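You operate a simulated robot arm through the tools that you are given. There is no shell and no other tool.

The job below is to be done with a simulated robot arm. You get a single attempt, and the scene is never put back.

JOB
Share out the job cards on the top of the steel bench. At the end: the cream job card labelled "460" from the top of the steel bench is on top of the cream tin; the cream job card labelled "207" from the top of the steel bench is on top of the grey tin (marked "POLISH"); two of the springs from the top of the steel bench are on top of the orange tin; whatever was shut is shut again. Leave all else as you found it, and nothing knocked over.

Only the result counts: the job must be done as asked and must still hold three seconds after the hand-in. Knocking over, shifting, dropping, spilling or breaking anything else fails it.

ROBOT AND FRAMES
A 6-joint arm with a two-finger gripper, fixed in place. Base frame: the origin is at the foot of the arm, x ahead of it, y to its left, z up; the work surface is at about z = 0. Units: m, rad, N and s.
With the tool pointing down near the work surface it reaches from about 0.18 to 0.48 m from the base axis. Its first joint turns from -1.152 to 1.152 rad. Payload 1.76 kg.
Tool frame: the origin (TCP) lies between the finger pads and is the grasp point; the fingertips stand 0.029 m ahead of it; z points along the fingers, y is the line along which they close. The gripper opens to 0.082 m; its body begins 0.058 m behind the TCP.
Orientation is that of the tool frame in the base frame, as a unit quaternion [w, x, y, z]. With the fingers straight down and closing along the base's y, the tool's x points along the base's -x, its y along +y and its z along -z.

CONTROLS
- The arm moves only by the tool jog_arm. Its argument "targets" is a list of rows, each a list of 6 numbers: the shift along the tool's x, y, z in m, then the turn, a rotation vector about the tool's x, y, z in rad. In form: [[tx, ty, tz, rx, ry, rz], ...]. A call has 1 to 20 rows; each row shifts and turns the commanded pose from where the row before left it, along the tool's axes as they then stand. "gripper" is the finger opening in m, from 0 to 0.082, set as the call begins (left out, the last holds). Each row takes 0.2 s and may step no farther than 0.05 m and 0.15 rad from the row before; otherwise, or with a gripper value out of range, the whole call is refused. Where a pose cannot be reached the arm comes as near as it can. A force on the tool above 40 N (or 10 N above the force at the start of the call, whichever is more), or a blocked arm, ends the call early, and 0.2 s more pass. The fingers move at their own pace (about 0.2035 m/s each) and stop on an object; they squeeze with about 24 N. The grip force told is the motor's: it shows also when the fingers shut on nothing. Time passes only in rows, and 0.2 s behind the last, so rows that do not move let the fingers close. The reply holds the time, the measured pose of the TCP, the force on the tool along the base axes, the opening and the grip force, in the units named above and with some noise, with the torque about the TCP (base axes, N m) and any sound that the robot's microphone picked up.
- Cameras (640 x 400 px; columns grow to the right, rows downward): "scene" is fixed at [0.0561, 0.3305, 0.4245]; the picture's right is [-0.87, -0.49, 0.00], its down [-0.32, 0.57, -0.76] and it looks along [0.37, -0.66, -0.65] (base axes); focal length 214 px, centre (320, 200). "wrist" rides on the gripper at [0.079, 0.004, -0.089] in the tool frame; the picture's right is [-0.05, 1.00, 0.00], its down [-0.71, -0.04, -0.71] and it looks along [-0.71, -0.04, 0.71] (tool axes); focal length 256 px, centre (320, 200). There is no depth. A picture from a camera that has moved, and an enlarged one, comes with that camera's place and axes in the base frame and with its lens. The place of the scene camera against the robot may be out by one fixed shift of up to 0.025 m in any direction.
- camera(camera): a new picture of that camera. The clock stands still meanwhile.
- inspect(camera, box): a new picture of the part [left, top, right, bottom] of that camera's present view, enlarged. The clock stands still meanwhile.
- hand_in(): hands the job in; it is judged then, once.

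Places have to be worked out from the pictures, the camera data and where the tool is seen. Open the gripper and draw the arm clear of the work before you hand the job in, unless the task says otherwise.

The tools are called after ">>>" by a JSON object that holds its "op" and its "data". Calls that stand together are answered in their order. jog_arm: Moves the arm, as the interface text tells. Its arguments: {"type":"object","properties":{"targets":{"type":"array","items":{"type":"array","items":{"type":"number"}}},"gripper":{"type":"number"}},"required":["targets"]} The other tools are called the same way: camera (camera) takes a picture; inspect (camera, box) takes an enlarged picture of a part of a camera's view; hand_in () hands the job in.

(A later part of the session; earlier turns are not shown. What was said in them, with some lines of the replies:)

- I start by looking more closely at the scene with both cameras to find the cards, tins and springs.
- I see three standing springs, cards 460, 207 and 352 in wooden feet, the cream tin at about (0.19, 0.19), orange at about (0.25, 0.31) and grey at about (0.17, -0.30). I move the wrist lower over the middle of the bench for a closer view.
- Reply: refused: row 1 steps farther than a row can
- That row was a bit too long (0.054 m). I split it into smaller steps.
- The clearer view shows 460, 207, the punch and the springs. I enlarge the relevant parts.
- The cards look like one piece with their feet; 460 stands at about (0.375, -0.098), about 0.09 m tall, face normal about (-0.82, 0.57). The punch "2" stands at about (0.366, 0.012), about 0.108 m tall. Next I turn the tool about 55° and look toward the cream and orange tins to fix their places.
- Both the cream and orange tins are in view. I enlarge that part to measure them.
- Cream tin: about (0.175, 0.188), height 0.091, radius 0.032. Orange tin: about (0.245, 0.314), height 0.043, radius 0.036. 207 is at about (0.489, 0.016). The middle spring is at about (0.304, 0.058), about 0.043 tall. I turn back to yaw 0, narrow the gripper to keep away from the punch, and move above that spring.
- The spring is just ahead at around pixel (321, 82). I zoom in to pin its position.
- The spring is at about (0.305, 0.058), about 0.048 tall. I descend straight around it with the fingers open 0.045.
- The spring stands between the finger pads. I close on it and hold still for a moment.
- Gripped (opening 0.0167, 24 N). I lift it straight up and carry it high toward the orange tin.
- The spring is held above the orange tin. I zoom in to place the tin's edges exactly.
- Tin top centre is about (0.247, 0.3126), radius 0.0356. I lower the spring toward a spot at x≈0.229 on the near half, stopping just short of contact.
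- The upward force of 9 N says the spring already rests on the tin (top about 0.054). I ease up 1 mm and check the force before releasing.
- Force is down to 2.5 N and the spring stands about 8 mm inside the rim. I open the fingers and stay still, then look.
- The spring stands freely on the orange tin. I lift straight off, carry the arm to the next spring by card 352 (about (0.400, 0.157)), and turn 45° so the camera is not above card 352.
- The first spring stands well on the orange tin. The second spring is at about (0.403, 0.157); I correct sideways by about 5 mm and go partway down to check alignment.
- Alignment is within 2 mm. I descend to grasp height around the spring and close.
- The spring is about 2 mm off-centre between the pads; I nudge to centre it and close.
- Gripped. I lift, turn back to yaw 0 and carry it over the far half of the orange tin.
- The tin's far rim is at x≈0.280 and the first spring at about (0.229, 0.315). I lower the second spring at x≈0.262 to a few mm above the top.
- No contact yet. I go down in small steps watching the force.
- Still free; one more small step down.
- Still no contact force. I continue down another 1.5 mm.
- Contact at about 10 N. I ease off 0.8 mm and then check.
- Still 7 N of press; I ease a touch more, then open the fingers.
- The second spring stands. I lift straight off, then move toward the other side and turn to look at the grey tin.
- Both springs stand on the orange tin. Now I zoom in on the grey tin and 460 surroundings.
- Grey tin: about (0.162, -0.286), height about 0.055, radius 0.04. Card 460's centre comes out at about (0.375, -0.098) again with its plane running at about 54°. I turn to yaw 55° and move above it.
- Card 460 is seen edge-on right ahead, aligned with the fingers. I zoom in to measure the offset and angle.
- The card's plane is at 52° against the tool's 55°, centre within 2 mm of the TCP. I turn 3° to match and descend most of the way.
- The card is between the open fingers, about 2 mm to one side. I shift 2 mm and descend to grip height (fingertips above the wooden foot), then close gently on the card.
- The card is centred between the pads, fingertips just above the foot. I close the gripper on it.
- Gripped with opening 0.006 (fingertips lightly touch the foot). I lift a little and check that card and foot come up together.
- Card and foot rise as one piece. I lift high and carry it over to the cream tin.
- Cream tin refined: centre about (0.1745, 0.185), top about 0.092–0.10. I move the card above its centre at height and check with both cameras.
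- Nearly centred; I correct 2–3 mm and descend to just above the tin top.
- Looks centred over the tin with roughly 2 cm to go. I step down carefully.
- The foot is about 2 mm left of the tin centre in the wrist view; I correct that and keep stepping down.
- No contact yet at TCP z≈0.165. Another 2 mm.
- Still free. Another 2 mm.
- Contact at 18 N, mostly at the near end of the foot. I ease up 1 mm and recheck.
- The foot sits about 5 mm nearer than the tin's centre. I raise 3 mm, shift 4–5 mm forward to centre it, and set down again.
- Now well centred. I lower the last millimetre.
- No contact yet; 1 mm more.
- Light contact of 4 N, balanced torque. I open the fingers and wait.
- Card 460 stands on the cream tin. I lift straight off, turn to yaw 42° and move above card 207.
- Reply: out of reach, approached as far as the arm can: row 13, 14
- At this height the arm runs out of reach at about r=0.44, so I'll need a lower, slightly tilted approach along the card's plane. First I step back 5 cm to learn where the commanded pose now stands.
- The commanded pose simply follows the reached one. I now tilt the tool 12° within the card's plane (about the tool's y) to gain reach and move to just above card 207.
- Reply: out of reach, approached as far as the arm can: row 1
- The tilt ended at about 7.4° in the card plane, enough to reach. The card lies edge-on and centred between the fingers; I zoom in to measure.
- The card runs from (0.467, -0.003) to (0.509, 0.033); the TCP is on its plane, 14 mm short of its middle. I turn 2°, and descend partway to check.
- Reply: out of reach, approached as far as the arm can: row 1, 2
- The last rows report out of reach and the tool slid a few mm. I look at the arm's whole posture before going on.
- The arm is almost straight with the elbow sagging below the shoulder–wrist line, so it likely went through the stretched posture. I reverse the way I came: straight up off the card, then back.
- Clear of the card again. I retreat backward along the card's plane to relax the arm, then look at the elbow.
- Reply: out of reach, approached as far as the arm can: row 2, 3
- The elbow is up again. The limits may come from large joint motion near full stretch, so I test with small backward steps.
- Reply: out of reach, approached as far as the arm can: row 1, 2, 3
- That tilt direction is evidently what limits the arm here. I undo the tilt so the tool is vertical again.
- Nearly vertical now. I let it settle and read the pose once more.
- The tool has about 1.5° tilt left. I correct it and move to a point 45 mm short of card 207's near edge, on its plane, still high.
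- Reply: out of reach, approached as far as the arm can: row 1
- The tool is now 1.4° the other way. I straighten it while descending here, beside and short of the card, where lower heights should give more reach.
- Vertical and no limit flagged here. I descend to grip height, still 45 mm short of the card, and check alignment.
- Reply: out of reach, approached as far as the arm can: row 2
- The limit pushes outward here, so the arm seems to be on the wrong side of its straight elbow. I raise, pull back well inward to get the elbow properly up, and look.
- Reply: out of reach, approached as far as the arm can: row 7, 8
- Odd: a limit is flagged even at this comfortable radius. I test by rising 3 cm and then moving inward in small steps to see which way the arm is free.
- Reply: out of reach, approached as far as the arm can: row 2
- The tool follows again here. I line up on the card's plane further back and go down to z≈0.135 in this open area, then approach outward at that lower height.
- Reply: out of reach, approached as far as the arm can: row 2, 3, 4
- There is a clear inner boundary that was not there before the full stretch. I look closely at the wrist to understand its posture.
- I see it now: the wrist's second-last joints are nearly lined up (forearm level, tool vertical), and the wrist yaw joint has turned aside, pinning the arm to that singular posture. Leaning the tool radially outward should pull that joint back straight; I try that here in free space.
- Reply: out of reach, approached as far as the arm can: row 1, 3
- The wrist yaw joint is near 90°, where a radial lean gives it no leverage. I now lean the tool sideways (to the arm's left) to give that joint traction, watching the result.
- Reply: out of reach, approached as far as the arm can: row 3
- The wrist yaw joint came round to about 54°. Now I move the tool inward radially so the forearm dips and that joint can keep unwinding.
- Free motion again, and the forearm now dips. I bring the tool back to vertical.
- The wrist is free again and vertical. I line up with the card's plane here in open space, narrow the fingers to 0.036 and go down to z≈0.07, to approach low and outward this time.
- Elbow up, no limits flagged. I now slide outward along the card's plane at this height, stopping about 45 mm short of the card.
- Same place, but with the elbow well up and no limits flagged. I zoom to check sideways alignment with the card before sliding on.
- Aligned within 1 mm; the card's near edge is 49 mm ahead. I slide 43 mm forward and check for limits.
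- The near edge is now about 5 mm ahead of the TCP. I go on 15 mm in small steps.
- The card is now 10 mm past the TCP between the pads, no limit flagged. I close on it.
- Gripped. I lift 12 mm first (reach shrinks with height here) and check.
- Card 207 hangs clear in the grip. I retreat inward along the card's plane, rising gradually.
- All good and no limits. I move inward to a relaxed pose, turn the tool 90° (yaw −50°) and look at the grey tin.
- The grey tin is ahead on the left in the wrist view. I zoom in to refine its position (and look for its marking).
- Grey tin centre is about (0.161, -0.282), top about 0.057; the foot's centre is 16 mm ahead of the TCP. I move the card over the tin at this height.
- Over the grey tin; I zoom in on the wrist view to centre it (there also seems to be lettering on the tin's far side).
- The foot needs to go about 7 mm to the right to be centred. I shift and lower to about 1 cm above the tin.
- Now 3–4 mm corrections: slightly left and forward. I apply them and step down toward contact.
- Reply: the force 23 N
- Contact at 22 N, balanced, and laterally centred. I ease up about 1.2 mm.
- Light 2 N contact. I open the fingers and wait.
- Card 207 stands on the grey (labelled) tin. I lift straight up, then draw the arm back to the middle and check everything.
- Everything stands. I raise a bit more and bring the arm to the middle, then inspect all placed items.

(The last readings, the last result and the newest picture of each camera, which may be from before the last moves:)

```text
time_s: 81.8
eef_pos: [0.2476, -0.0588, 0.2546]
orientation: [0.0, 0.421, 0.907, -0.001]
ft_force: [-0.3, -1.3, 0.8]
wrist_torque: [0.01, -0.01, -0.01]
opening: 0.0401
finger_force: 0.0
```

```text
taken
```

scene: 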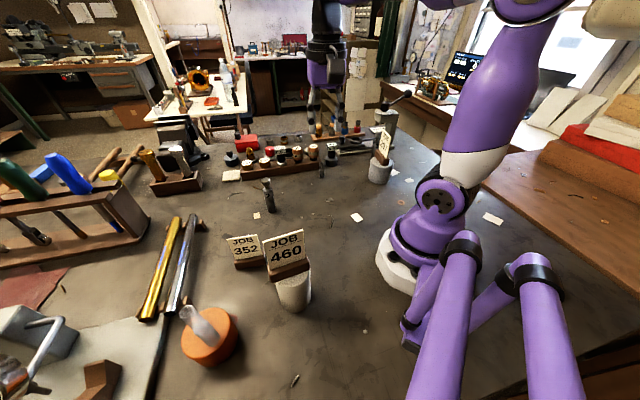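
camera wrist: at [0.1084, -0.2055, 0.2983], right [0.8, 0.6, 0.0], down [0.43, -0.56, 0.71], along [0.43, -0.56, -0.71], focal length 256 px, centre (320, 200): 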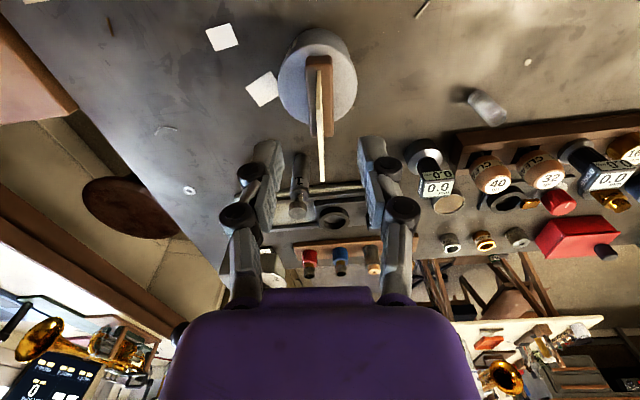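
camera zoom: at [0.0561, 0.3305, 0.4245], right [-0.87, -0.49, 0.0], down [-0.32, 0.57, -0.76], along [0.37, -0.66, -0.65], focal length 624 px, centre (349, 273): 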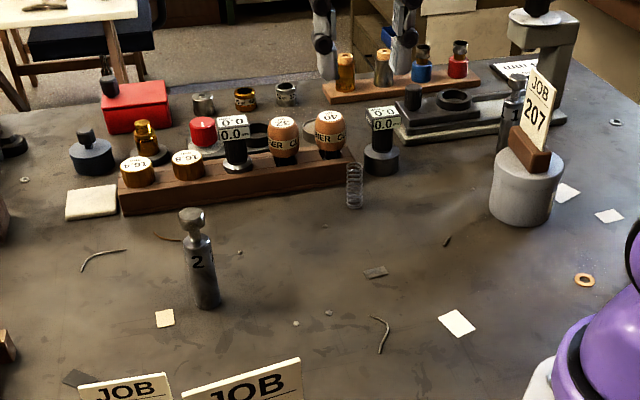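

All checks out: 460 on the cream tin, 207 on the grey tin, two springs on the orange tin, and 352, the third spring, the punch and the rest are where they were. I open the gripper fully, clear of everything, and take a last look at the springs.

>>> {"op": "jog_arm", "data": {"gripper": 0.08, "targets": [[0, 0, 0, 0, 0, 0], [0, 0, 0, 0, 0, 0], [0, 0, 0, 0, 0, 0]]}}

>>> {"op": "inspect", "data": {"camera": "scene", "box": [160, 280, 260, 370]}}

>>> {"op": "inspect", "data": {"camera": "scene", "box": [340, 110, 430, 200]}}

```text
time_s: 82.6
eef_pos: [0.2477, -0.0597, 0.2548]
orientation: [0.001, 0.421, 0.907, -0.001]
ft_force: [0.0, 0.2, 0.0]
wrist_torque: [-0.01, 0.0, 0.0]
opening: 0.0798
finger_force: 0.1
```

```text
4.44 times, centred on (210, 325) of scene
camera zoom: at [0.0561, 0.3305, 0.4245], right [-0.87, -0.49, 0.0], down [-0.32, 0.57, -0.76], along [0.37, -0.66, -0.65], focal length 953 px, centre (809, -356)
```

zoom: 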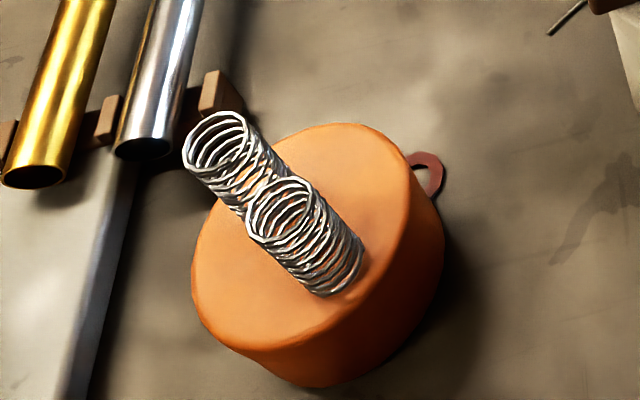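

```text
4.44 times, centred on (385, 155) of scene
camera zoom: at [0.0561, 0.3305, 0.4245], right [-0.87, -0.49, 0.0], down [-0.32, 0.57, -0.76], along [0.37, -0.66, -0.65], focal length 953 px, centre (31, 400)
```

zoom: 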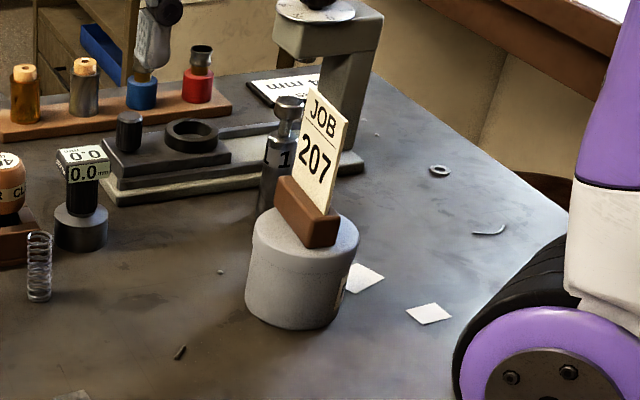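

Both springs stand on the orange tin, card 207 stands on the grey tin and card 460 on the cream tin. The gripper is open and the arm is clear, so I hand the job in.

>>> {"op": "hand_in", "data": {}}

```text
The job is handed in.
```

The job is handed in, and the last pictures before the hand-in showed everything in place and standing:

- **Card 460:** it stands on the cream tin.
- **Card 207:** it stands on the grey tin. I could see a label on that tin's side but could not read it as "POLISH". It was the only grey tin I saw on the bench.
- **Springs:** the one that stood in front of the punch marked "2" and the one by card 352 now stand on the orange tin. I left the third where it was.

Nothing needed opening, so there was nothing to shut again. Against the first pictures, the tins, the punch marked "2" and the third spring had not shifted, and nothing was knocked over. I left the gripper open and the arm clear of the work.

Card 207 stood near the arm's reach limit. On the first approach the arm locked up at full stretch just above the card, so I backed off and came in again from lower down.
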